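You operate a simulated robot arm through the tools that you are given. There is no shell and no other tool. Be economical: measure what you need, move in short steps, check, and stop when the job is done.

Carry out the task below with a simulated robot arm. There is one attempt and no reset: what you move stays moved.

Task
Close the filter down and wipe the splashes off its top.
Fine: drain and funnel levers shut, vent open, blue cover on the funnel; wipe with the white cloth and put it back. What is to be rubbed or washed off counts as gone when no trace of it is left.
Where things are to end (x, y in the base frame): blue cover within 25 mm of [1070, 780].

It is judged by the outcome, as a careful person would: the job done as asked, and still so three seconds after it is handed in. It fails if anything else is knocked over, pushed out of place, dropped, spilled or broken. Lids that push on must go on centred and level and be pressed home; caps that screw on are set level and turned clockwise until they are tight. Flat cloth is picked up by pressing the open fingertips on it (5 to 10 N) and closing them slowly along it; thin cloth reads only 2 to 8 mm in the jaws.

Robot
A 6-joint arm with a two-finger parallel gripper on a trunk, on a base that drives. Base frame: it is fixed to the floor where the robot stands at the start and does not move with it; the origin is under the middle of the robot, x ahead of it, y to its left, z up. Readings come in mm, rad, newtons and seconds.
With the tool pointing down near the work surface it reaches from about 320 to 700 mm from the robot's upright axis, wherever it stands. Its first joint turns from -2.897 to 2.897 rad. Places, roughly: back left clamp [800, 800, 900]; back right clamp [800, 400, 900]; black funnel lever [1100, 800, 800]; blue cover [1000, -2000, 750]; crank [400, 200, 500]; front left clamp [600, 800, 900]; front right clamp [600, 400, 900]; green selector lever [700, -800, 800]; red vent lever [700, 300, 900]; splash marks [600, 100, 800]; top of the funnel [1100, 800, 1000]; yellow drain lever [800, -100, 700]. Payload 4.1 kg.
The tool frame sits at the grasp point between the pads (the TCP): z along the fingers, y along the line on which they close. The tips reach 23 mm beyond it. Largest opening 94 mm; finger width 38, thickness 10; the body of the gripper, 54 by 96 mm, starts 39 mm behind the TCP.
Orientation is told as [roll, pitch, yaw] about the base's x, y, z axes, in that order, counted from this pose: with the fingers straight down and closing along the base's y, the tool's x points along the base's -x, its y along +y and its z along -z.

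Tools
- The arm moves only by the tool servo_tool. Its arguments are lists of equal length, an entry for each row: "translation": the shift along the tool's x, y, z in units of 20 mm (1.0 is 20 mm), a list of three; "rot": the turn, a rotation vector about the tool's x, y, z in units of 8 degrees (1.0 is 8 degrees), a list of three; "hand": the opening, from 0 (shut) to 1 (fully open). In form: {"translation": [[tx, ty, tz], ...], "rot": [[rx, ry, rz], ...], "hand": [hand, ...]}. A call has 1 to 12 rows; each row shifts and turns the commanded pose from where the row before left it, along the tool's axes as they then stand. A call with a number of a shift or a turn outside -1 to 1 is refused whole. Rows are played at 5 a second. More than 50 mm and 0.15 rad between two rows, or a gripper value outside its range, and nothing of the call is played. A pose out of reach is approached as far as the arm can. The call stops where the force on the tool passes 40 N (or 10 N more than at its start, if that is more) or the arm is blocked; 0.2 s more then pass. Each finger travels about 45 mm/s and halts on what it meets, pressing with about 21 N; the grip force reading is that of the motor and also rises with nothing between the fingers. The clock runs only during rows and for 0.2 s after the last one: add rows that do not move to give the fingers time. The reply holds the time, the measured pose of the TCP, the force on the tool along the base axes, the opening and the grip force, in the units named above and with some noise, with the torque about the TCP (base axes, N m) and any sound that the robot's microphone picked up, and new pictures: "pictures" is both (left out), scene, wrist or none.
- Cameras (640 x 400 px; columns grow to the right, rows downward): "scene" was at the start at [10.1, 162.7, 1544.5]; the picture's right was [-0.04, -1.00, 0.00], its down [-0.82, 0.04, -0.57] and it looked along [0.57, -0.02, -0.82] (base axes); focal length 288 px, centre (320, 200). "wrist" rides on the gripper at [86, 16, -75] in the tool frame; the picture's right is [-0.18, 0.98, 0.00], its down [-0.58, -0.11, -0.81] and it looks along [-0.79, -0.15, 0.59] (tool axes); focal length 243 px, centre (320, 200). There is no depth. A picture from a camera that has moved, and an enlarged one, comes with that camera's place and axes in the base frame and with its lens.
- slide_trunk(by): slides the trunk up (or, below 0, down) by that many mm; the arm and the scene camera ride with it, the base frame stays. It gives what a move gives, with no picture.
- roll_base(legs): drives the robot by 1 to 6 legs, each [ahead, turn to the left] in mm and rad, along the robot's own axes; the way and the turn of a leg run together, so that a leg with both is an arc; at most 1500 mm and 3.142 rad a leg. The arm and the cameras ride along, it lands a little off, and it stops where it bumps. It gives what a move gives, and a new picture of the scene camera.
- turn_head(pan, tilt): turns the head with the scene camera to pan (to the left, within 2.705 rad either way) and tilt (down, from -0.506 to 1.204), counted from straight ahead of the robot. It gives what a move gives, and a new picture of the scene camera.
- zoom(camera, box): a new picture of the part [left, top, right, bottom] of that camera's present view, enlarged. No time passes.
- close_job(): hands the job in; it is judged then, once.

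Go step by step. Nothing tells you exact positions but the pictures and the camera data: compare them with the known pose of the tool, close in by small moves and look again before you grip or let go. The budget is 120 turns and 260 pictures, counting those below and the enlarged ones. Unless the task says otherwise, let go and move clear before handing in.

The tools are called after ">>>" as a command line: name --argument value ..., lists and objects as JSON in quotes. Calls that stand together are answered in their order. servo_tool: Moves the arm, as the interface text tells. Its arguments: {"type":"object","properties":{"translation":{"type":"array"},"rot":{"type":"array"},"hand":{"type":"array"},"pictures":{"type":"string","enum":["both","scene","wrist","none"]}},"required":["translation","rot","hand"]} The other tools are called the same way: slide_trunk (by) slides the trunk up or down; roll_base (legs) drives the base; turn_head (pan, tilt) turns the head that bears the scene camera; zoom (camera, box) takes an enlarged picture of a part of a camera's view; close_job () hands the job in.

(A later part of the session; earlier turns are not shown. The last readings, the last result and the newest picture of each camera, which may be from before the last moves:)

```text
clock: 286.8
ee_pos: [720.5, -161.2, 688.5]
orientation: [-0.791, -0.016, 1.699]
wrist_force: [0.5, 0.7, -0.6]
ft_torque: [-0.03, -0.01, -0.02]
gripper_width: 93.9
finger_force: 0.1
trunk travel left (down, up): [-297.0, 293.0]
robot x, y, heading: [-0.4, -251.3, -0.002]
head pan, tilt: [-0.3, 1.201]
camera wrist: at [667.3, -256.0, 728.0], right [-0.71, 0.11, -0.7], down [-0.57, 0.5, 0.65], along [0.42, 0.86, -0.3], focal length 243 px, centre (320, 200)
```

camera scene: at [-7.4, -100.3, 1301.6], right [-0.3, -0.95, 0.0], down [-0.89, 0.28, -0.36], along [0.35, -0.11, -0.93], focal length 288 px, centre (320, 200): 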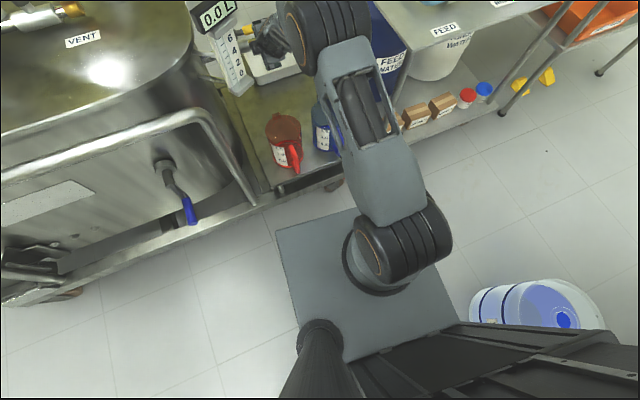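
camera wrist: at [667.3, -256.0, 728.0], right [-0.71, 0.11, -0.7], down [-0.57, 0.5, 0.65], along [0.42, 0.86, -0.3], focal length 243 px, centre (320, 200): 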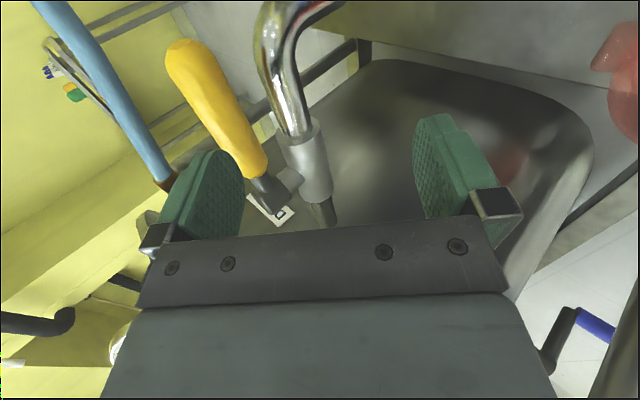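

The finger slipped over the lever—it needs to be about 10 mm deeper. I raise, roll forward 53 mm, and lower again.

>>> slide_trunk --by 14

>>> roll_base --legs '[[53, 0]]'

>>> slide_trunk --by -21

>>> servo_tool --translation '[[0, 0, 0]]' --rot '[[0, 0, 0]]' --hand '[1]' --pictures "wrist"

```text
clock: 287.4
ee_pos: [720.7, -161.5, 703.2]
orientation: [-0.792, -0.017, 1.699]
wrist_force: [0.5, 0.8, 0.3]
ft_torque: [-0.01, 0.03, -0.01]
gripper_width: 93.9
finger_force: 0.0
trunk travel left (down, up): [-311.0, 279.0]
robot x, y, heading: [0.2, -254.2, -0.0]
head pan, tilt: [-0.3, 1.201]
```

```text
clock: 288.4
ee_pos: [773.3, -162.0, 702.8]
orientation: [-0.792, -0.017, 1.698]
wrist_force: [0.3, 1.4, 0.1]
ft_torque: [0.02, 0.0, -0.01]
gripper_width: 94.2
finger_force: 0.0
trunk travel left (down, up): [-311.0, 279.0]
robot x, y, heading: [52.8, -251.5, -0.001]
head pan, tilt: [-0.3, 1.201]
camera scene: at [45.2, -100.3, 1315.6], right [-0.3, -0.95, 0.0], down [-0.89, 0.28, -0.36], along [0.35, -0.11, -0.93], focal length 288 px, centre (320, 200)
```

scene: 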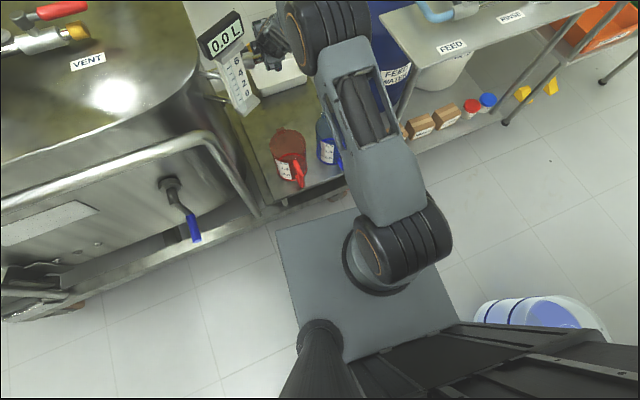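

```text
clock: 289.0
ee_pos: [773.6, -161.6, 682.2]
orientation: [-0.792, -0.018, 1.697]
wrist_force: [0.9, -0.3, -0.3]
ft_torque: [0.01, -0.01, 0.0]
gripper_width: 94.0
finger_force: 0.0
trunk travel left (down, up): [-290.0, 300.0]
robot x, y, heading: [51.1, -250.3, -0.0]
head pan, tilt: [-0.3, 1.201]
```

```text
clock: 289.4
ee_pos: [774.5, -161.1, 683.3]
orientation: [-0.793, -0.018, 1.699]
wrist_force: [0.7, -1.1, -0.2]
ft_torque: [0.04, 0.0, 0.01]
gripper_width: 93.9
finger_force: 0.2
trunk travel left (down, up): [-290.0, 300.0]
robot x, y, heading: [54.9, -248.8, -0.005]
head pan, tilt: [-0.3, 1.201]
camera wrist: at [720.2, -256.2, 721.1], right [-0.71, 0.11, -0.7], down [-0.57, 0.5, 0.65], along [0.42, 0.86, -0.3], focal length 243 px, centre (320, 200)
```

wrist: 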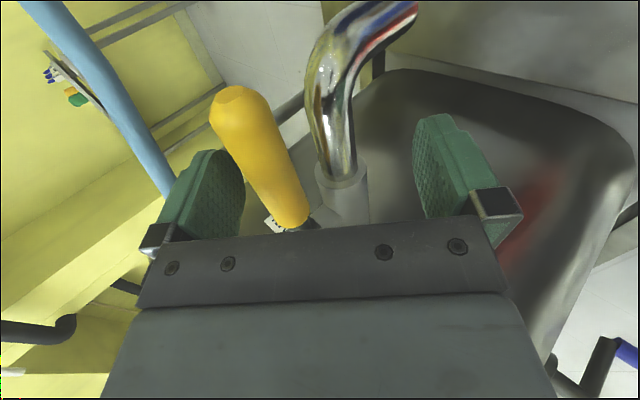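

Now the lever overlaps the back finger. Pull by rolling back 50 mm.

>>> roll_base --legs '[[-50, 0]]'

>>> servo_tool --translation '[[0, 0, 0]]' --rot '[[0, 0, 0]]' --hand '[1]' --pictures "wrist"

```text
clock: 290.4
ee_pos: [723.2, -161.8, 681.8]
orientation: [-0.793, -0.018, 1.699]
wrist_force: [-1.0, -0.8, 7.1]
ft_torque: [0.17, -0.35, 0.05]
gripper_width: 94.0
finger_force: 0.0
trunk travel left (down, up): [-290.0, 300.0]
robot x, y, heading: [4.1, -251.3, 0.002]
head pan, tilt: [-0.3, 1.201]
camera scene: at [-5.4, -100.4, 1294.6], right [-0.3, -0.95, 0.0], down [-0.89, 0.28, -0.36], along [0.35, -0.11, -0.93], focal length 288 px, centre (320, 200)
```

scene: 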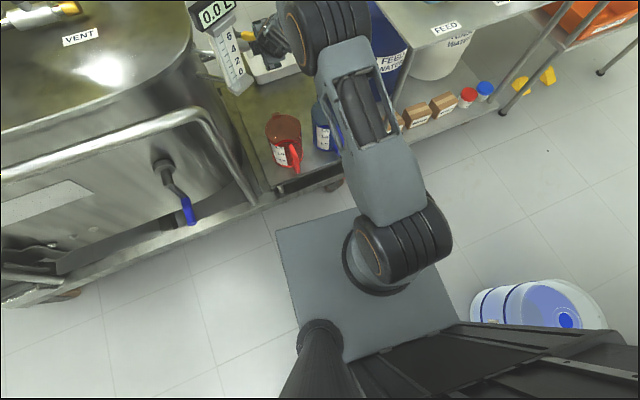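

```text
clock: 290.8
ee_pos: [722.8, -161.4, 682.0]
orientation: [-0.793, -0.017, 1.696]
wrist_force: [0.6, -0.5, 0.3]
ft_torque: [0.07, -0.03, -0.04]
gripper_width: 94.1
finger_force: 0.0
trunk travel left (down, up): [-290.0, 300.0]
robot x, y, heading: [1.1, -249.9, 0.002]
head pan, tilt: [-0.3, 1.201]
camera wrist: at [669.7, -256.6, 720.9], right [-0.71, 0.11, -0.7], down [-0.57, 0.5, 0.65], along [0.42, 0.86, -0.3], focal length 243 px, centre (320, 200)
```

wrist: 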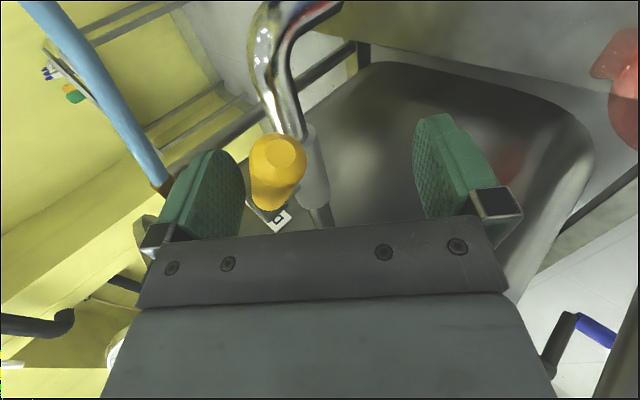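

It works: the lever has swung about 30° toward −x. I roll back another 40 mm.

>>> roll_base --legs '[[-40, 0]]'

>>> servo_tool --translation '[[-0.5, 0.05, 0], [-0.5, 0.05, 0], [0, 0, 0]]' --rot '[[0, 0, 0], [0, 0, 0], [0, 0, 0]]' --hand '[1, 1, 1]' --pictures "both"

```text
clock: 291.6
ee_pos: [682.8, -162.8, 680.8]
orientation: [-0.789, -0.017, 1.699]
wrist_force: [0.9, -0.4, 0.2]
ft_torque: [0.0, -0.01, -0.03]
gripper_width: 93.8
finger_force: 0.0
trunk travel left (down, up): [-290.0, 300.0]
robot x, y, heading: [-37.7, -250.2, -0.001]
head pan, tilt: [-0.3, 1.201]
camera scene: at [-45.1, -100.2, 1294.6], right [-0.3, -0.95, 0.0], down [-0.89, 0.28, -0.36], along [0.35, -0.11, -0.93], focal length 288 px, centre (320, 200)
```

scene: 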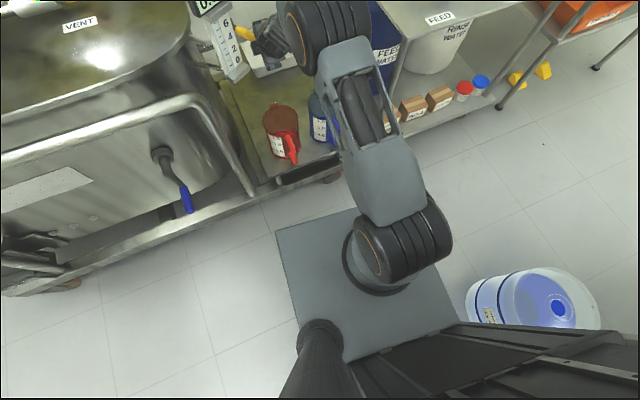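

```text
clock: 292.4
ee_pos: [680.3, -147.5, 681.5]
orientation: [-0.797, -0.017, 1.697]
wrist_force: [-0.8, -1.2, 1.2]
ft_torque: [0.06, -0.03, -0.03]
gripper_width: 94.0
finger_force: 0.0
out of reach, approached as far as the arm can: row 2
trunk travel left (down, up): [-290.0, 300.0]
robot x, y, heading: [-37.2, -250.6, -0.003]
head pan, tilt: [-0.3, 1.201]
camera scene: at [-45.4, -100.3, 1294.6], right [-0.3, -0.95, 0.0], down [-0.89, 0.28, -0.36], along [0.35, -0.11, -0.93], focal length 288 px, centre (320, 200)
camera wrist: at [626.5, -242.5, 719.5], right [-0.71, 0.11, -0.7], down [-0.57, 0.5, 0.65], along [0.42, 0.86, -0.29], focal length 243 px, centre (320, 200)
```

scene: 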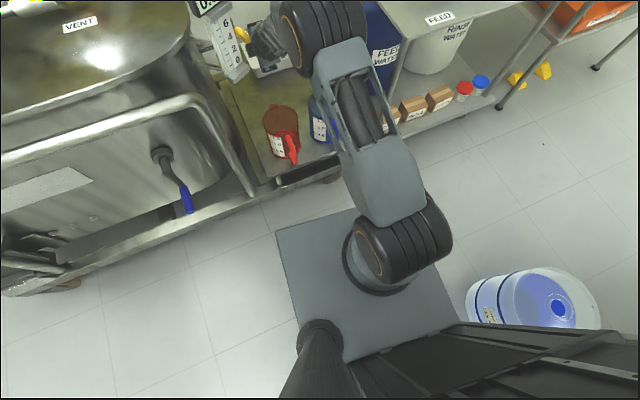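
wrist: 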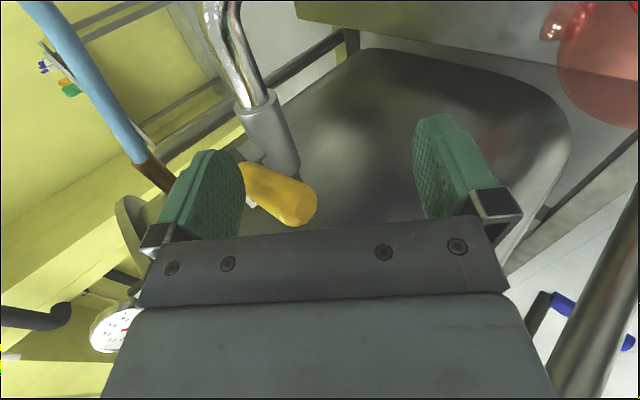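

The lever is about 60° round. I check the clearance between wrist and the level gauge before pushing toward +y.

>>> turn_head --pan -0.3 --tilt 0.95

>>> zoom --camera "scene" --box '[180, 60, 380, 220]'

```text
clock: 293.2
ee_pos: [679.8, -147.7, 681.2]
orientation: [-0.796, -0.017, 1.7]
wrist_force: [0.1, 0.4, 0.5]
ft_torque: [0.0, 0.0, -0.04]
gripper_width: 94.2
finger_force: 0.1
trunk travel left (down, up): [-290.0, 300.0]
robot x, y, heading: [-37.2, -249.6, -0.001]
head pan, tilt: [-0.3, 0.949]
camera scene: at [-29.3, -105.2, 1310.8], right [-0.3, -0.95, 0.0], down [-0.78, 0.24, -0.58], along [0.56, -0.17, -0.81], focal length 288 px, centre (320, 200)
```

scene: 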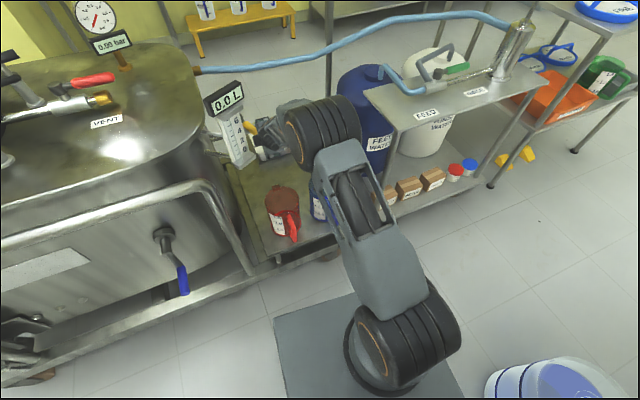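

```text
2.50 times, centred on (280, 140) of scene
camera zoom: at [-29.3, -105.2, 1310.8], right [-0.3, -0.95, 0.0], down [-0.78, 0.24, -0.58], along [0.56, -0.17, -0.81], focal length 721 px, centre (420, 350)
```

zoom: 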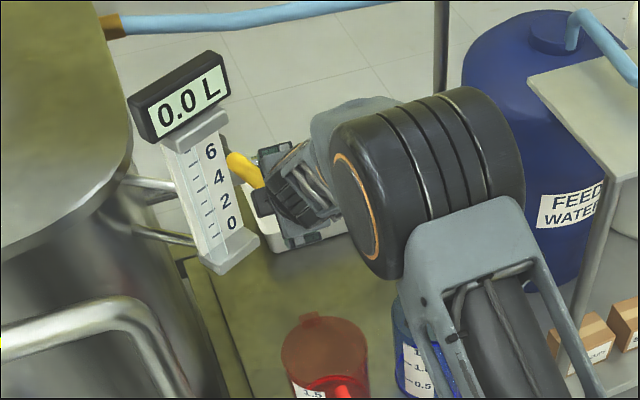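

Pushing on with this slanted wrist would touch the gauge. I'll withdraw (−y, then up by the trunk), set the tool vertical, and finish the last 30° from above.

>>> slide_trunk --by 1

>>> servo_tool --translation '[[0.6, 0, 0], [0.6, 0, 0], [0.6, 0, 0], [0, 0, 0]]' --rot '[[0, 0, 0], [0, 0, 0], [0, 0, 0], [0, 0, 0]]' --hand '[1, 1, 1, 1]' --pictures "none"

>>> slide_trunk --by 150

>>> servo_tool --translation '[[0, 0, 0], [0, 0, 0], [0, 0, 0], [0, 0, 0], [0, 0, 0], [0, 0, 0], [0, 0, 0], [0, 0, 0], [0, 0, 0], [0, 0, 0], [0, 0, 0], [0, 0, 0]]' --rot '[[0, 0, 1], [0, 0, 1], [0, 0, 1], [0, 0, 1], [0, 0, 1], [0, 0, 1], [0, 0, 1], [0, 0, 1], [0, 0, 1], [0, 0, 1], [0, 0, 1], [0, 0, 0.25]]' --hand '[0.5, 0, 0, 0, 0, 0, 0, 0, 0, 0, 0, 0]' --pictures "scene"

```text
clock: 293.7
ee_pos: [681.0, -146.6, 681.3]
orientation: [-0.797, -0.017, 1.7]
wrist_force: [-0.7, -0.6, -0.1]
ft_torque: [-0.03, -0.02, -0.01]
gripper_width: 94.1
finger_force: 0.1
trunk travel left (down, up): [-291.0, 299.0]
robot x, y, heading: [-35.9, -247.5, 0.0]
head pan, tilt: [-0.3, 0.949]
```

```text
clock: 294.7
ee_pos: [685.1, -184.0, 681.9]
orientation: [-0.794, -0.019, 1.697]
wrist_force: [-0.1, -0.5, 0.3]
ft_torque: [-0.03, 0.02, 0.0]
gripper_width: 94.2
finger_force: 0.1
trunk travel left (down, up): [-291.0, 299.0]
robot x, y, heading: [-38.4, -248.0, -0.004]
head pan, tilt: [-0.3, 0.949]
```

```text
clock: 296.5
ee_pos: [685.2, -185.1, 831.9]
orientation: [-0.792, -0.017, 1.699]
wrist_force: [1.2, 0.4, -0.5]
ft_torque: [0.01, 0.01, -0.05]
gripper_width: 93.7
finger_force: 0.0
trunk travel left (down, up): [-441.0, 149.0]
robot x, y, heading: [-37.6, -250.8, -0.005]
head pan, tilt: [-0.3, 0.949]
```

```text
clock: 299.1
ee_pos: [685.7, -183.8, 830.8]
orientation: [0.027, -0.792, 0.107]
wrist_force: [0.2, -0.5, -0.3]
ft_torque: [0.01, 0.03, -0.02]
gripper_width: 0.0
finger_force: 21.0
trunk travel left (down, up): [-441.0, 149.0]
robot x, y, heading: [-35.9, -251.0, -0.003]
head pan, tilt: [-0.3, 0.949]
camera scene: at [-29.2, -105.2, 1461.8], right [-0.3, -0.95, 0.0], down [-0.78, 0.24, -0.58], along [0.56, -0.17, -0.81], focal length 288 px, centre (320, 200)
```

scene: 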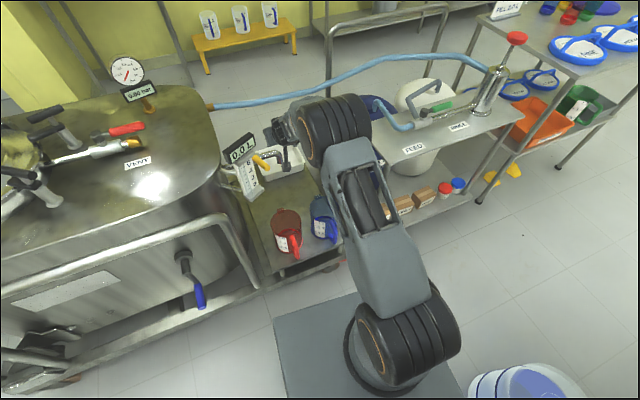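

Now roll forward 85 mm and bring the tool near vertical over the lever.

>>> roll_base --legs '[[85, 0]]'

>>> servo_tool --translation '[[0.48, 0, -0.27], [0.48, 0, -0.27], [0.48, 0, -0.27], [0.48, 0, -0.27], [0.48, 0, -0.27], [0, 0, 0]]' --rot '[[0, 0.9, 0], [0, 0.9, 0], [0, 0.9, 0], [0, 0.9, 0], [0, 0.9, 0], [0, 0, 0]]' --hand '[0, 0, 0, 0, 0, 0]' --pictures "both"

```text
clock: 300.2
ee_pos: [769.6, -184.3, 831.1]
orientation: [0.027, -0.792, 0.11]
wrist_force: [0.4, -0.1, -0.5]
ft_torque: [0.02, 0.01, 0.02]
gripper_width: 0.1
finger_force: 20.4
trunk travel left (down, up): [-441.0, 149.0]
robot x, y, heading: [47.3, -251.0, -0.004]
head pan, tilt: [-0.3, 0.949]
camera scene: at [55.2, -105.3, 1461.8], right [-0.3, -0.95, 0.0], down [-0.78, 0.24, -0.58], along [0.56, -0.17, -0.81], focal length 288 px, centre (320, 200)
```

scene: 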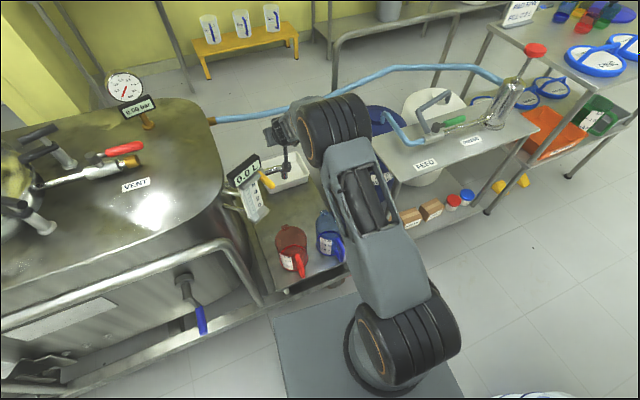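

```text
clock: 301.6
ee_pos: [725.2, -185.8, 828.6]
orientation: [0.038, -0.254, 0.138]
wrist_force: [-0.1, 0.2, 0.7]
ft_torque: [0.02, 0.02, -0.01]
gripper_width: 0.3
finger_force: 20.9
out of reach, approached as far as the arm can: row 1
trunk travel left (down, up): [-441.0, 149.0]
robot x, y, heading: [48.7, -248.2, -0.002]
head pan, tilt: [-0.3, 0.949]
camera scene: at [55.1, -105.3, 1461.8], right [-0.3, -0.95, 0.0], down [-0.78, 0.24, -0.58], along [0.56, -0.17, -0.81], focal length 288 px, centre (320, 200)
camera wrist: at [619.5, -187.2, 879.6], right [0.03, 1.0, 0.08], down [0.38, -0.09, 0.92], along [0.93, 0.0, -0.38], focal length 243 px, centre (320, 200)
```

scene: 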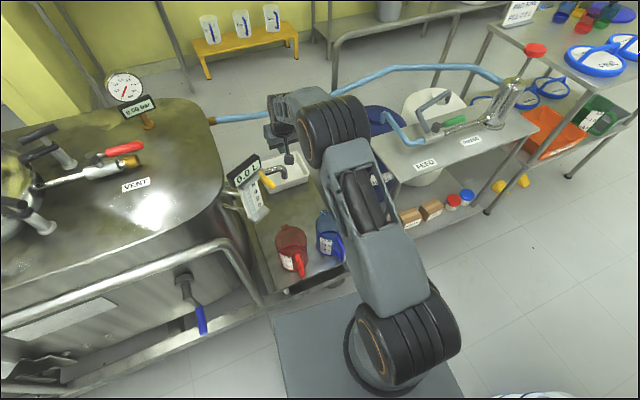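
wrist: 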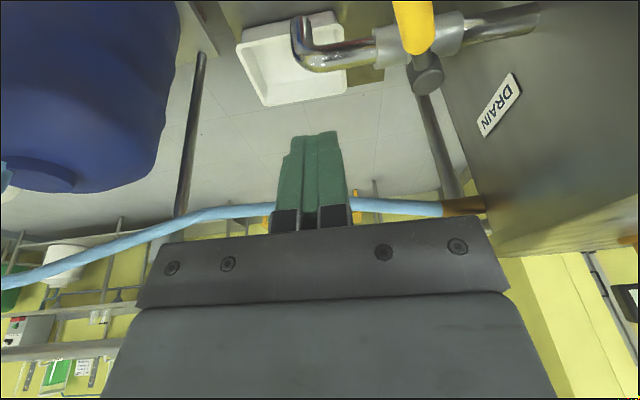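

The lever's pivot is about [774, −88] and the handle points ~58° round. To keep the wrist camera away from the gauge I roll the tool 90° again, then descend on the lever's −y side.

>>> servo_tool --translation '[[0, 0, 0], [0, 0, 0], [0, 0, 0], [0, 0, 0], [0, 0, 0], [0, 0, 0], [0, 0, 0], [0, 0, 0], [0, 0, 0], [0, 0, 0], [0, 0, 0], [0, 0, 0]]' --rot '[[0, 0, -1], [0, 0, -1], [0, 0, -1], [0, 0, -1], [0, 0, -1], [0, 0, -1], [0, 0, -1], [0, 0, -1], [0, 0, -1], [0, 0, -1], [0, 0, -1], [0, 0, 0]]' --hand '[0, 0, 0, 0, 0, 0, 0, 0, 0, 0, 0, 0]' --pictures "wrist"

```text
clock: 304.2
ee_pos: [724.7, -187.3, 828.1]
orientation: [-0.254, -0.044, 1.685]
wrist_force: [0.0, 0.0, -0.6]
ft_torque: [-0.03, -0.01, 0.02]
gripper_width: 0.2
finger_force: 21.1
trunk travel left (down, up): [-441.0, 149.0]
robot x, y, heading: [45.8, -249.2, -0.002]
head pan, tilt: [-0.3, 0.949]
camera wrist: at [699.2, -279.2, 892.8], right [-0.97, 0.08, -0.24], down [-0.16, 0.53, 0.83], along [0.2, 0.84, -0.5], focal length 243 px, centre (320, 200)
```

wrist: 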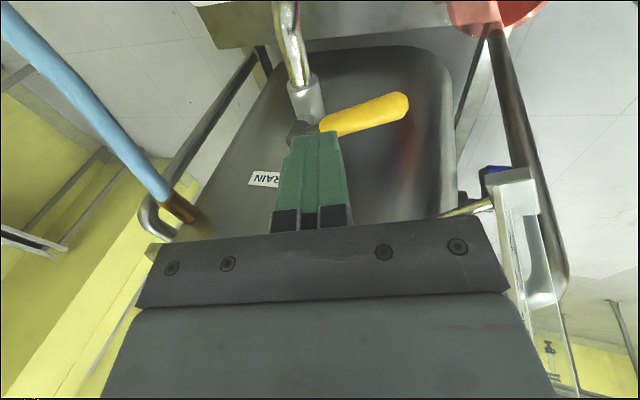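

The view is clear: lever about 68° round. I descend on its −y side.

>>> servo_tool --translation '[[-0.1, 0.42, 0.93], [-0.1, 0.42, 0.93], [-0.1, 0.42, 0.93], [-0.1, 0.42, 0.93], [-0.1, 0.42, 0.93], [-0.1, 0.42, 0.93], [0, 0, 0]]' --rot '[[0, 0, 0], [0, 0, 0], [0, 0, 0], [0, 0, 0], [0, 0, 0], [0, 0, 0], [0, 0, 0]]' --hand '[0, 0, 0, 0, 0, 0, 0]' --pictures "wrist"

```text
clock: 305.8
ee_pos: [700.6, -171.5, 708.1]
orientation: [-0.255, -0.047, 1.684]
wrist_force: [0.1, 0.1, 0.3]
ft_torque: [0.0, 0.02, 0.0]
gripper_width: 0.1
finger_force: 21.1
trunk travel left (down, up): [-441.0, 149.0]
robot x, y, heading: [45.1, -250.3, -0.004]
head pan, tilt: [-0.3, 0.949]
camera wrist: at [676.5, -264.0, 772.1], right [-0.97, 0.09, -0.24], down [-0.16, 0.53, 0.83], along [0.2, 0.84, -0.5], focal length 243 px, centre (320, 200)
```

wrist: 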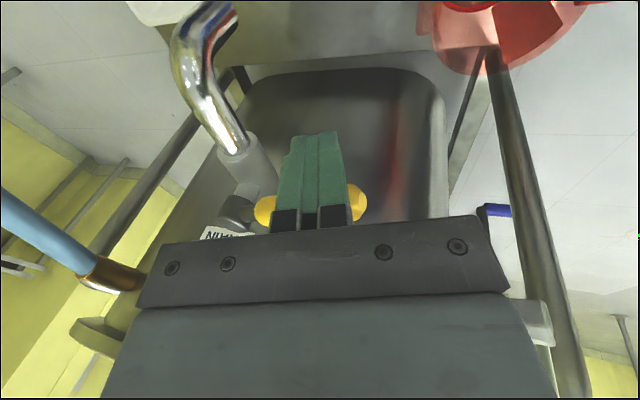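

Finger is on the −y side of the lever. Push toward +y.

>>> servo_tool --translation '[[-0.4, 0.03, 0], [-0.4, 0.03, 0], [-0.4, 0.03, 0], [-0.4, 0.03, 0], [0, 0, 0]]' --rot '[[0, 0, 0], [0, 0, 0], [0, 0, 0], [0, 0, 0], [0, 0, 0]]' --hand '[0, 0, 0, 0, 0]' --pictures "both"

>>> zoom --camera "scene" --box '[200, 80, 340, 220]'

```text
clock: 307.0
ee_pos: [695.0, -139.1, 709.7]
orientation: [-0.257, -0.047, 1.685]
wrist_force: [0.7, -0.8, -0.1]
ft_torque: [0.01, -0.03, -0.03]
gripper_width: 0.1
finger_force: 21.0
trunk travel left (down, up): [-441.0, 149.0]
robot x, y, heading: [44.9, -249.5, -0.001]
head pan, tilt: [-0.3, 0.949]
camera scene: at [55.0, -105.3, 1461.8], right [-0.3, -0.95, 0.0], down [-0.78, 0.24, -0.58], along [0.56, -0.17, -0.81], focal length 288 px, centre (320, 200)
camera wrist: at [670.6, -232.6, 773.1], right [-0.97, 0.09, -0.24], down [-0.16, 0.53, 0.83], along [0.2, 0.84, -0.5], focal length 243 px, centre (320, 200)
```

scene: 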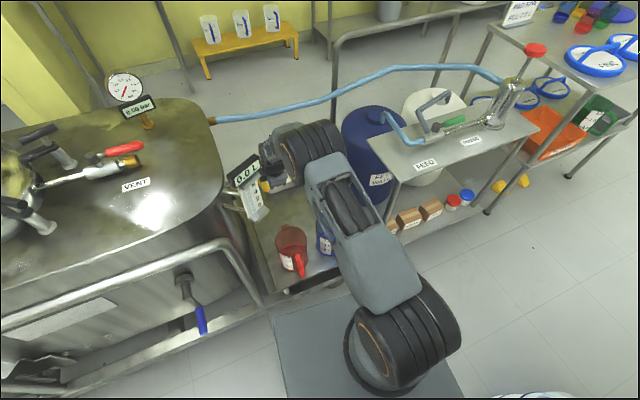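
wrist: 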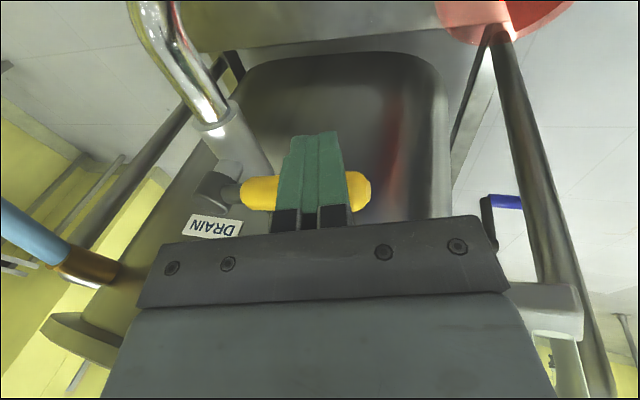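

```text
2.86 times, centred on (270, 150) of scene
camera zoom: at [55.0, -105.3, 1461.8], right [-0.3, -0.95, 0.0], down [-0.78, 0.24, -0.58], along [0.56, -0.17, -0.81], focal length 824 px, centre (463, 343)
```

zoom: 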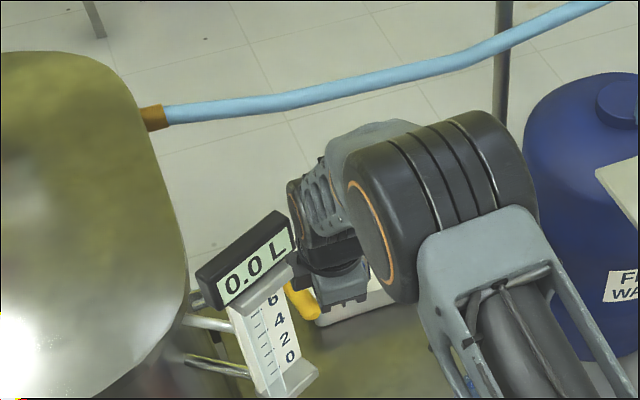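

The lever is nearly along −x. A bit more to the stop, in small steps.

>>> servo_tool --translation '[[-0.2, 0.015, 0], [-0.2, 0.015, 0], [-0.2, 0.015, 0], [0, 0, 0]]' --rot '[[0, 0, 0], [0, 0, 0], [0, 0, 0], [0, 0, 0]]' --hand '[0, 0, 0, 0]' --pictures "none"

```text
clock: 308.0
ee_pos: [693.3, -127.5, 710.1]
orientation: [-0.256, -0.046, 1.686]
wrist_force: [0.7, -0.8, 0.0]
ft_torque: [0.03, -0.02, -0.01]
gripper_width: 0.0
finger_force: 20.9
trunk travel left (down, up): [-441.0, 149.0]
robot x, y, heading: [47.7, -248.6, -0.0]
head pan, tilt: [-0.3, 0.949]
```

>>> servo_tool --translation '[[-0.15, 0.01, 0], [-0.15, 0.01, 0], [-0.15, 0.01, 0], [-0.15, 0.01, 0], [0, 0, 0]]' --rot '[[0, 0, 0], [0, 0, 0], [0, 0, 0], [0, 0, 0], [0, 0, 0]]' --hand '[0, 0, 0, 0, 0]' --pictures "wrist"

```text
clock: 309.2
ee_pos: [692.9, -121.7, 710.5]
orientation: [-0.256, -0.051, 1.678]
wrist_force: [0.3, -0.1, -0.7]
ft_torque: [0.0, 0.0, 0.02]
gripper_width: 0.1
finger_force: 20.9
trunk travel left (down, up): [-441.0, 149.0]
robot x, y, heading: [43.7, -249.3, -0.008]
head pan, tilt: [-0.3, 0.949]
camera wrist: at [667.2, -214.8, 773.7], right [-0.97, 0.09, -0.24], down [-0.16, 0.53, 0.84], along [0.2, 0.85, -0.49], focal length 243 px, centre (320, 200)
```

wrist: 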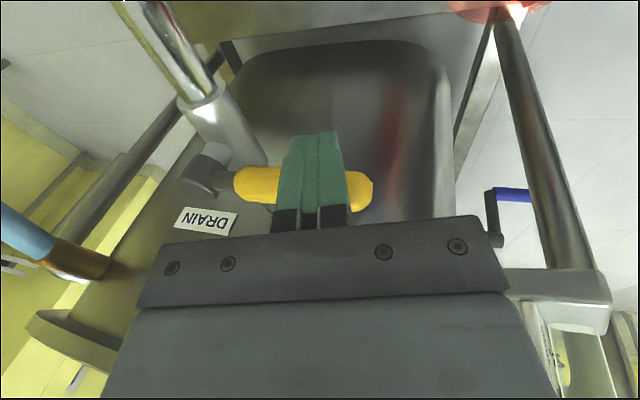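

>>> zoom --camera "scene" --box '[200, 100, 320, 220]'

```text
3.33 times, centred on (260, 160) of scene
camera zoom: at [57.5, -111.4, 1462.4], right [-0.3, -0.95, 0.0], down [-0.78, 0.25, -0.58], along [0.55, -0.17, -0.81], focal length 961 px, centre (520, 333)
```

zoom: 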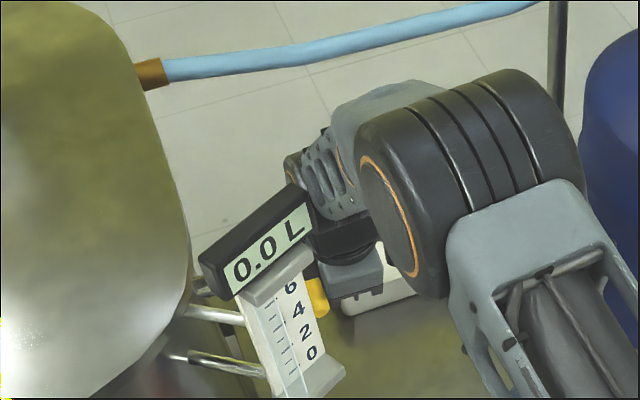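

The wrist touched the gauge display, so I back off immediately; the lever looks fully round already. I retract and inspect.

>>> servo_tool --translation '[[0.8, 0, 0], [0.8, 0, 0], [0.5, 0, 0], [0, -0.25, -0.95], [0, -0.25, -0.95], [0, -0.25, -0.95], [0, -0.25, -0.95], [0, -0.25, -0.95], [0, -0.25, -0.95], [0, 0, 0]]' --rot '[[0, 0, 0], [0, 0, 0], [0, 0, 0], [0, 0, 0], [0, 0, 0], [0, 0, 0], [0, 0, 0], [0, 0, 0], [0, 0, 0], [0, 0, 0]]' --hand '[0, 0, 0, 0, 0, 0, 0, 0, 0, 0]' --pictures "both"

>>> zoom --camera "scene" --box '[200, 100, 320, 220]'

```text
clock: 311.4
ee_pos: [697.3, -162.6, 827.1]
orientation: [-0.254, -0.047, 1.684]
wrist_force: [0.2, -0.4, -0.1]
ft_torque: [0.0, -0.02, -0.01]
gripper_width: 0.3
finger_force: 20.9
trunk travel left (down, up): [-441.0, 149.0]
robot x, y, heading: [46.4, -248.7, 0.001]
head pan, tilt: [-0.3, 0.949]
camera scene: at [54.9, -105.5, 1461.8], right [-0.3, -0.95, 0.0], down [-0.78, 0.24, -0.58], along [0.56, -0.17, -0.81], focal length 288 px, centre (320, 200)
camera wrist: at [672.2, -256.1, 890.3], right [-0.97, 0.09, -0.24], down [-0.16, 0.53, 0.83], along [0.2, 0.84, -0.5], focal length 243 px, centre (320, 200)
```

scene: 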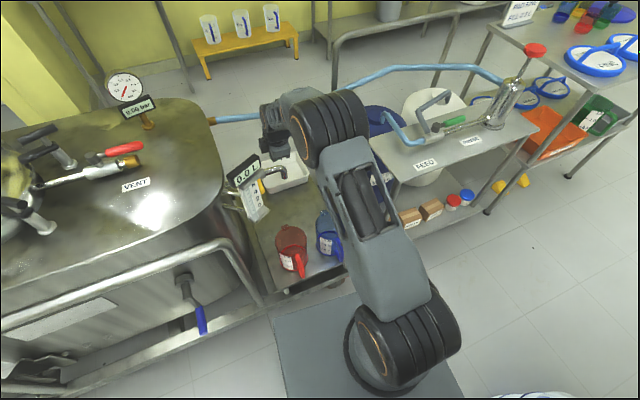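
wrist: 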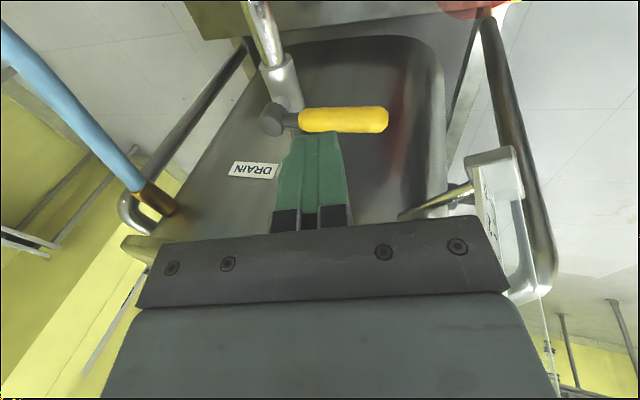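

```text
3.33 times, centred on (260, 160) of scene
camera zoom: at [54.9, -105.5, 1461.8], right [-0.3, -0.95, 0.0], down [-0.78, 0.24, -0.58], along [0.56, -0.17, -0.81], focal length 961 px, centre (520, 333)
```

zoom: 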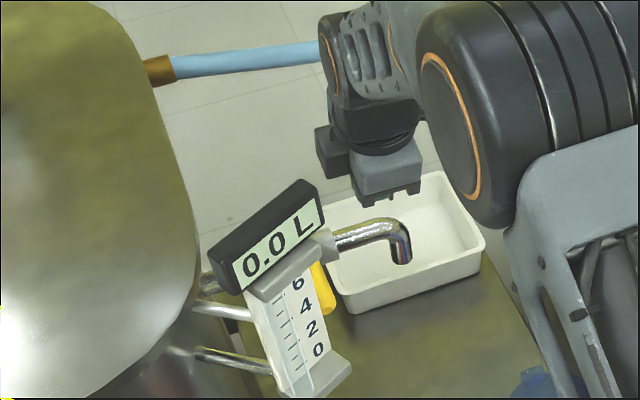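

Gauge intact and base sprang back. The lever reads about 85°; I'll make sure of the stop by pushing nearer the pivot (x ≈ 738), where the wrist clears the gauge.

>>> servo_tool --translation '[[0.03, -0.07, 0.9], [0.03, -0.07, 0.9], [0.03, -0.07, 0.9], [0.03, -0.07, 0.9], [0.03, -0.07, 0.9], [0.03, -0.07, 0.9], [0.03, -0.07, 0.9], [0, 0, 0]]' --rot '[[0, 0, 0], [0, 0, 0], [0, 0, 0], [0, 0, 0], [0, 0, 0], [0, 0, 0], [0, 0, 0], [0, 0, 0]]' --hand '[0, 0, 0, 0, 0, 0, 0, 0]' --pictures "wrist"

```text
clock: 313.2
ee_pos: [738.3, -156.9, 706.5]
orientation: [-0.254, -0.048, 1.686]
wrist_force: [-0.8, -0.2, 0.0]
ft_torque: [-0.03, 0.0, 0.02]
gripper_width: 0.0
finger_force: 20.9
trunk travel left (down, up): [-441.0, 149.0]
robot x, y, heading: [46.2, -246.8, 0.001]
head pan, tilt: [-0.3, 0.949]
camera wrist: at [712.9, -249.6, 770.2], right [-0.97, 0.09, -0.24], down [-0.16, 0.53, 0.83], along [0.2, 0.84, -0.5], focal length 243 px, centre (320, 200)
```

wrist: 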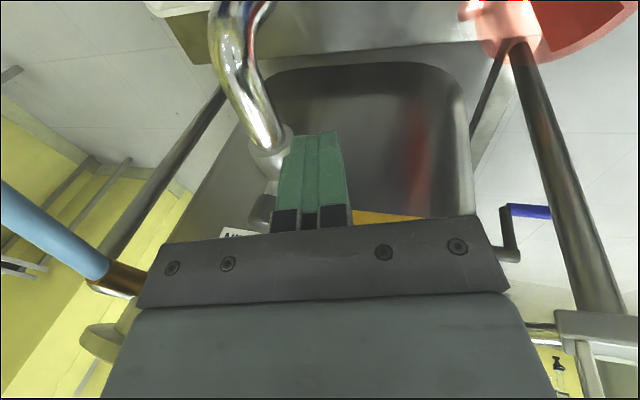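

>>> servo_tool --translation '[[-0.25, -0.03, 0], [-0.25, -0.03, 0], [-0.25, -0.03, 0], [-0.25, -0.03, 0], [-0.25, -0.03, 0], [-0.25, -0.03, 0], [-0.25, -0.03, 0], [0, 0, 0]]' --rot '[[0, 0, 0], [0, 0, 0], [0, 0, 0], [0, 0, 0], [0, 0, 0], [0, 0, 0], [0, 0, 0], [0, 0, 0]]' --hand '[0, 0, 0, 0, 0, 0, 0, 0]' --pictures "wrist"

>>> zoom --camera "scene" --box '[200, 100, 320, 220]'

```text
clock: 315.0
ee_pos: [739.6, -121.9, 710.4]
orientation: [-0.254, -0.048, 1.684]
wrist_force: [0.4, -0.1, 0.5]
ft_torque: [0.02, -0.01, -0.02]
gripper_width: 0.0
finger_force: 20.7
trunk travel left (down, up): [-441.0, 149.0]
robot x, y, heading: [49.3, -250.4, 0.0]
head pan, tilt: [-0.3, 0.949]
camera wrist: at [713.0, -214.5, 773.2], right [-0.97, 0.09, -0.24], down [-0.16, 0.53, 0.83], along [0.2, 0.84, -0.5], focal length 243 px, centre (320, 200)
```

wrist: 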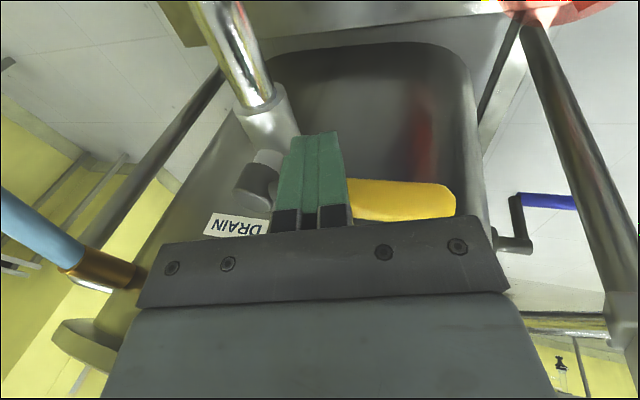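

```text
3.33 times, centred on (260, 160) of scene
camera zoom: at [55.1, -105.4, 1461.8], right [-0.3, -0.95, 0.0], down [-0.78, 0.24, -0.58], along [0.56, -0.17, -0.81], focal length 961 px, centre (520, 333)
```

zoom: 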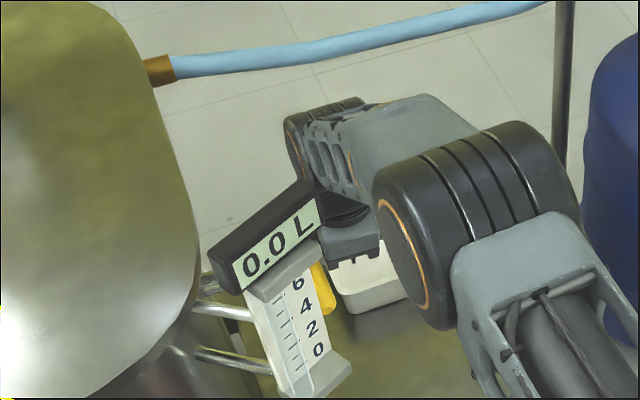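

No contact with the gauge and no force yet; a few more millimetres.

>>> servo_tool --translation '[[-0.15, -0.02, 0], [-0.15, -0.02, 0], [-0.15, -0.02, 0], [0, 0, 0]]' --rot '[[0, 0, 0], [0, 0, 0], [0, 0, 0], [0, 0, 0]]' --hand '[0, 0, 0, 0]' --pictures "none"

>>> zoom --camera "wrist" --box '[160, 0, 480, 240]'

```text
clock: 316.0
ee_pos: [737.7, -116.2, 710.8]
orientation: [-0.254, -0.044, 1.682]
wrist_force: [-2.3, -19.3, 2.2]
ft_torque: [-0.3, 0.1, -0.03]
gripper_width: 0.0
finger_force: 21.2
trunk travel left (down, up): [-441.0, 149.0]
robot x, y, heading: [45.7, -248.2, -0.004]
head pan, tilt: [-0.3, 0.949]
```

```text
1.67 times, centred on (320, 120) of wrist
camera zoom: at [712.9, -208.3, 773.8], right [-0.97, 0.09, -0.24], down [-0.16, 0.53, 0.83], along [0.2, 0.84, -0.5], focal length 404 px, centre (320, 333)
```

zoom: 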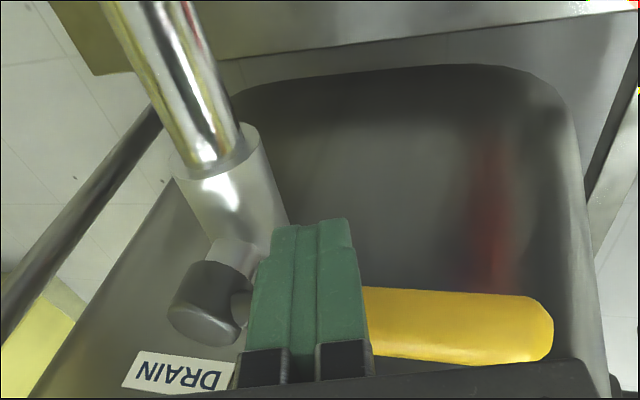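

19 N at the stop: drain valve shut. I withdraw, unroll and retract the arm, then drive to the cover table.

>>> servo_tool --translation '[[0.7, 0, 0], [0.7, 0, 0], [0, -0.25, -0.95], [0, -0.25, -0.95], [0, -0.25, -0.95], [0, -0.25, -0.95], [0, -0.25, -0.95], [0, -0.25, -0.95], [0, -0.25, -0.95], [0, -0.25, -0.95]]' --rot '[[0, 0, 0], [0, 0, 0], [0, 0, 0], [0, 0, 0], [0, 0, 0], [0, 0, 0], [0, 0, 0], [0, 0, 0], [0, 0, 0], [0, 0, 0]]' --hand '[0, 0, 0, 0, 0, 0, 0, 0, 0, 0]' --pictures "none"

>>> servo_tool --translation '[[0, 0, 0], [0, 0, 0], [0, 0, 0], [0, 0, 0], [0, 0, 0], [0, 0, 0], [0, 0, 0], [0, 0, 0], [0, 0, 0], [0, 0, 0], [0, 0, 0]]' --rot '[[0, 0, 1], [0, 0, 1], [0, 0, 1], [0, 0, 1], [0, 0, 1], [0, 0, 1], [0, 0, 1], [0, 0, 1], [0, 0, 1], [0, 0, 1], [0, 0, 1]]' --hand '[0, 0, 0, 0, 0, 0, 0, 0, 0, 0, 0]' --pictures "none"

>>> servo_tool --translation '[[1, 0, -0.1], [1, 0, -0.1], [1, 0, -0.1], [1, 0, -0.1], [1, 0, -0.1], [1, 0, -0.1], [1, 0, -0.1], [1, 0, -0.1], [1, 0, -0.1]]' --rot '[[0, 0.2, 0], [0, 0.2, 0], [0, 0.2, 0], [0, 0.2, 0], [0, 0.2, 0], [0, 0.2, 0], [0, 0.2, 0], [0, 0.2, 0], [0, 0.2, 0]]' --hand '[0, 0, 0, 0, 0, 0, 0, 0, 0]' --pictures "none"

```text
clock: 318.2
ee_pos: [743.4, -148.4, 866.5]
orientation: [-0.254, -0.046, 1.686]
wrist_force: [0.3, -0.6, 0.0]
ft_torque: [-0.01, 0.0, -0.01]
gripper_width: 0.0
finger_force: 21.3
trunk travel left (down, up): [-441.0, 149.0]
robot x, y, heading: [47.7, -250.5, 0.003]
head pan, tilt: [-0.3, 0.949]
```

```text
clock: 320.6
ee_pos: [741.8, -148.2, 866.5]
orientation: [0.04, -0.259, 0.135]
wrist_force: [-0.3, -0.1, -0.4]
ft_torque: [-0.01, 0.03, -0.01]
gripper_width: 0.0
finger_force: 20.9
trunk travel left (down, up): [-441.0, 149.0]
robot x, y, heading: [45.9, -251.4, -0.004]
head pan, tilt: [-0.3, 0.949]
```

```text
clock: 322.6
ee_pos: [563.9, -174.9, 857.0]
orientation: [0.039, -0.005, 0.149]
wrist_force: [-0.3, 1.0, 0.0]
ft_torque: [0.0, 0.0, 0.01]
gripper_width: 0.1
finger_force: 20.6
trunk travel left (down, up): [-441.0, 149.0]
robot x, y, heading: [47.0, -248.0, -0.003]
head pan, tilt: [-0.3, 0.949]
```

>>> slide_trunk --by 147

>>> roll_base --legs '[[-80, 0], [0, -1.213], [700, 0], [0, -0.358], [1400, 0]]'

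>>> turn_head --pan 0.9 --tilt 0.7

```text
clock: 324.3
ee_pos: [562.9, -174.1, 1004.2]
orientation: [0.037, -0.006, 0.146]
wrist_force: [-0.2, 0.3, -0.1]
ft_torque: [0.03, -0.02, -0.02]
gripper_width: 0.2
finger_force: 20.9
trunk travel left (down, up): [-588.0, 2.0]
robot x, y, heading: [48.7, -248.7, -0.005]
head pan, tilt: [-0.3, 0.949]
```

```text
clock: 339.5
ee_pos: [281.3, -2828.3, 1004.6]
orientation: [0.041, -0.005, -1.426]
wrist_force: [-0.5, 0.3, 0.3]
ft_torque: [-0.03, -0.02, -0.02]
gripper_width: 0.0
finger_force: 20.4
trunk travel left (down, up): [-588.0, 2.0]
robot x, y, heading: [202.7, -2311.5, -1.572]
head pan, tilt: [-0.3, 0.949]
camera scene: at [349.5, -2322.6, 1608.8], right [-0.95, 0.3, 0.0], down [0.24, 0.78, -0.58], along [-0.17, -0.56, -0.81], focal length 288 px, centre (320, 200)
```

scene: 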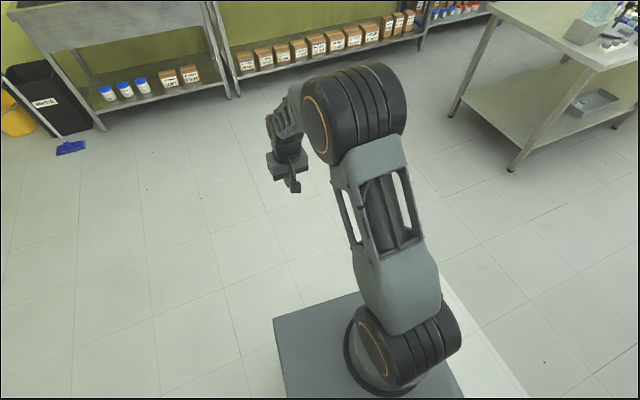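

```text
clock: 340.9
ee_pos: [280.0, -2827.8, 1006.0]
orientation: [0.039, -0.005, -1.425]
wrist_force: [-0.9, -0.9, 0.4]
ft_torque: [0.03, -0.02, 0.02]
gripper_width: 0.0
finger_force: 20.8
trunk travel left (down, up): [-588.0, 2.0]
robot x, y, heading: [206.8, -2310.5, -1.572]
head pan, tilt: [0.901, 0.7]
camera scene: at [437.6, -2306.1, 1628.6], right [-0.62, -0.78, 0.0], down [-0.5, 0.4, -0.76], along [0.6, -0.48, -0.64], focal length 288 px, centre (320, 200)
```

scene: 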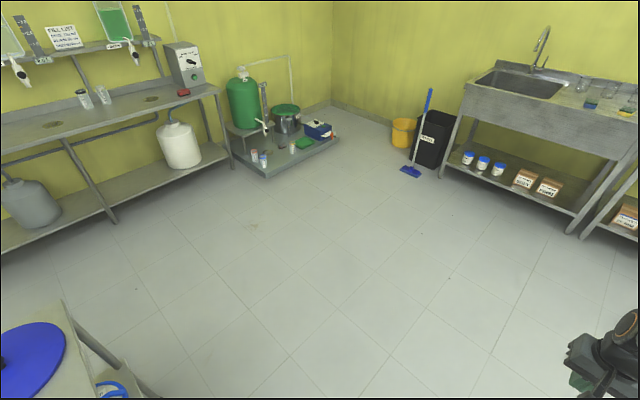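

The blue flat cover with its knob lies on the table near [1136, −1920]. I drive round to stand south of it, facing +y.

>>> roll_base --legs '[[270, 0], [0, 1.571], [880, 0], [0, 1.571]]'

>>> turn_head --pan 0.0 --tilt 0.9

```text
clock: 354.7
ee_pos: [1021.3, -2077.2, 1005.4]
orientation: [0.038, -0.005, 1.698]
wrist_force: [-0.4, 0.5, 0.0]
ft_torque: [0.04, -0.03, 0.0]
gripper_width: 0.0
finger_force: 20.6
trunk travel left (down, up): [-588.0, 2.0]
robot x, y, heading: [1088.9, -2593.9, 1.548]
head pan, tilt: [0.901, 0.7]
camera scene: at [851.2, -2598.8, 1628.6], right [0.64, 0.77, 0.0], down [0.5, -0.41, -0.76], along [-0.59, 0.49, -0.64], focal length 288 px, centre (320, 200)
```

scene: 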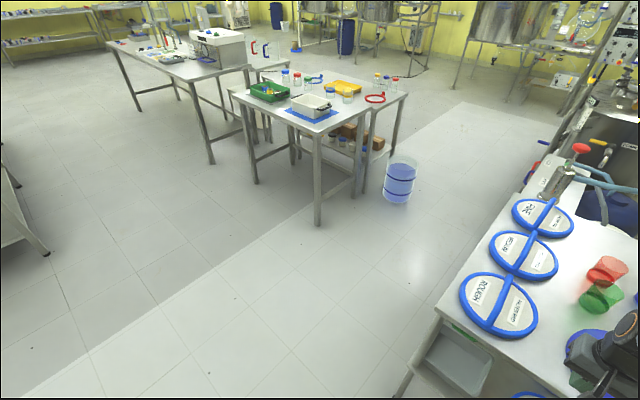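

```text
clock: 355.9
ee_pos: [1021.2, -2076.7, 1005.1]
orientation: [0.04, -0.005, 1.698]
wrist_force: [0.4, 0.9, -0.2]
ft_torque: [0.0, -0.02, -0.02]
gripper_width: 0.0
finger_force: 20.7
trunk travel left (down, up): [-588.0, 2.0]
robot x, y, heading: [1085.3, -2596.4, 1.55]
head pan, tilt: [0.0, 0.901]
camera scene: at [918.3, -2577.5, 1612.4], right [1.0, -0.02, 0.0], down [-0.02, -0.78, -0.62], along [0.01, 0.62, -0.78], focal length 288 px, centre (320, 200)
```

scene: 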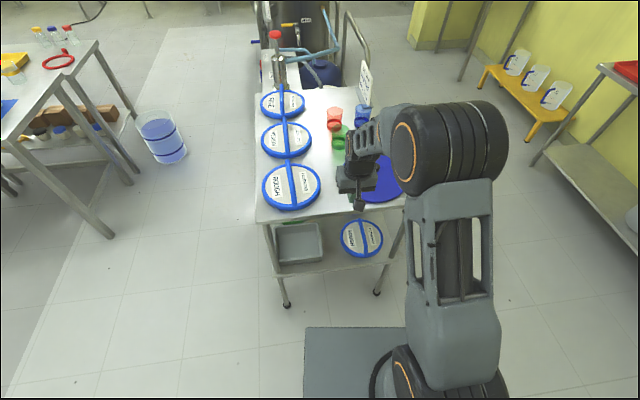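

The cover is partly hidden by the gripper; I look with the wrist camera.

>>> zoom --camera "wrist" --box '[0, 0, 640, 400]'

>>> zoom --camera "scene" --box '[250, 70, 420, 220]'

```text
1.00 times, centred on (320, 200) of wrist
camera zoom: at [1017.4, -2165.3, 1079.3], right [-1.0, 0.06, 0.04], down [0.07, 0.59, 0.8], along [0.02, 0.81, -0.59], focal length 243 px, centre (320, 200)
```

zoom: 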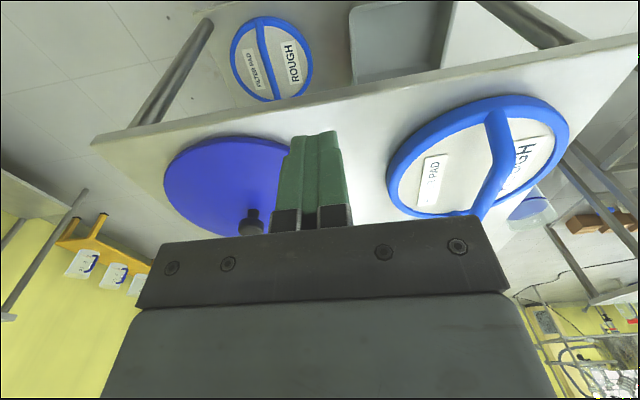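

```text
2.67 times, centred on (335, 145) of scene
camera zoom: at [918.3, -2577.5, 1612.4], right [1.0, -0.02, 0.0], down [-0.02, -0.78, -0.62], along [0.01, 0.62, -0.78], focal length 769 px, centre (280, 347)
```

zoom: 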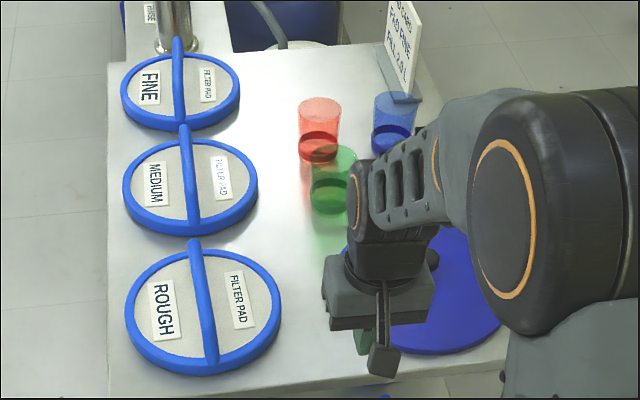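

The cover is a flat blue disc with a black centre knob. I move the tool sideways to line up with it and look again.

>>> servo_tool --translation '[[0.125, -0.985, 0], [0.125, -0.985, 0], [0.125, -0.985, 0], [0.125, -0.985, 0], [0.125, -0.985, 0], [0.125, -0.985, 0], [0.125, -0.985, 0], [0, 0, 0]]' --rot '[[0, 0, 0], [0, 0, 0], [0, 0, 0], [0, 0, 0], [0, 0, 0], [0, 0, 0], [0, 0, 0], [0, 0, 0]]' --hand '[1, 1, 1, 1, 1, 1, 1, 1]' --pictures "both"

```text
clock: 357.7
ee_pos: [1159.0, -2076.5, 999.9]
orientation: [0.039, -0.006, 1.699]
wrist_force: [0.5, -0.1, 0.0]
ft_torque: [0.0, 0.01, -0.01]
gripper_width: 93.9
finger_force: 0.1
trunk travel left (down, up): [-588.0, 2.0]
robot x, y, heading: [1086.3, -2593.6, 1.546]
head pan, tilt: [0.0, 0.901]
camera scene: at [918.5, -2577.5, 1612.4], right [1.0, -0.02, 0.0], down [-0.02, -0.78, -0.62], along [0.01, 0.62, -0.78], focal length 288 px, centre (320, 200)
camera wrist: at [1156.3, -2165.2, 1073.8], right [-1.0, 0.06, 0.04], down [0.07, 0.59, 0.8], along [0.02, 0.81, -0.59], focal length 243 px, centre (320, 200)
```

scene: 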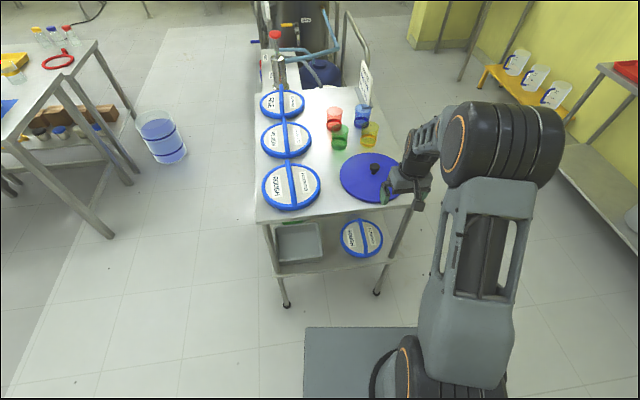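
wrist: 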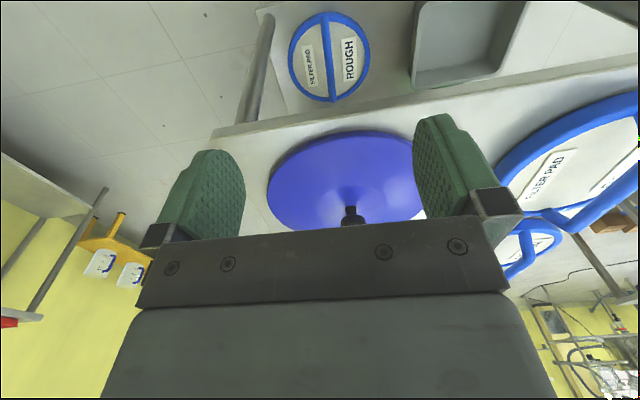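

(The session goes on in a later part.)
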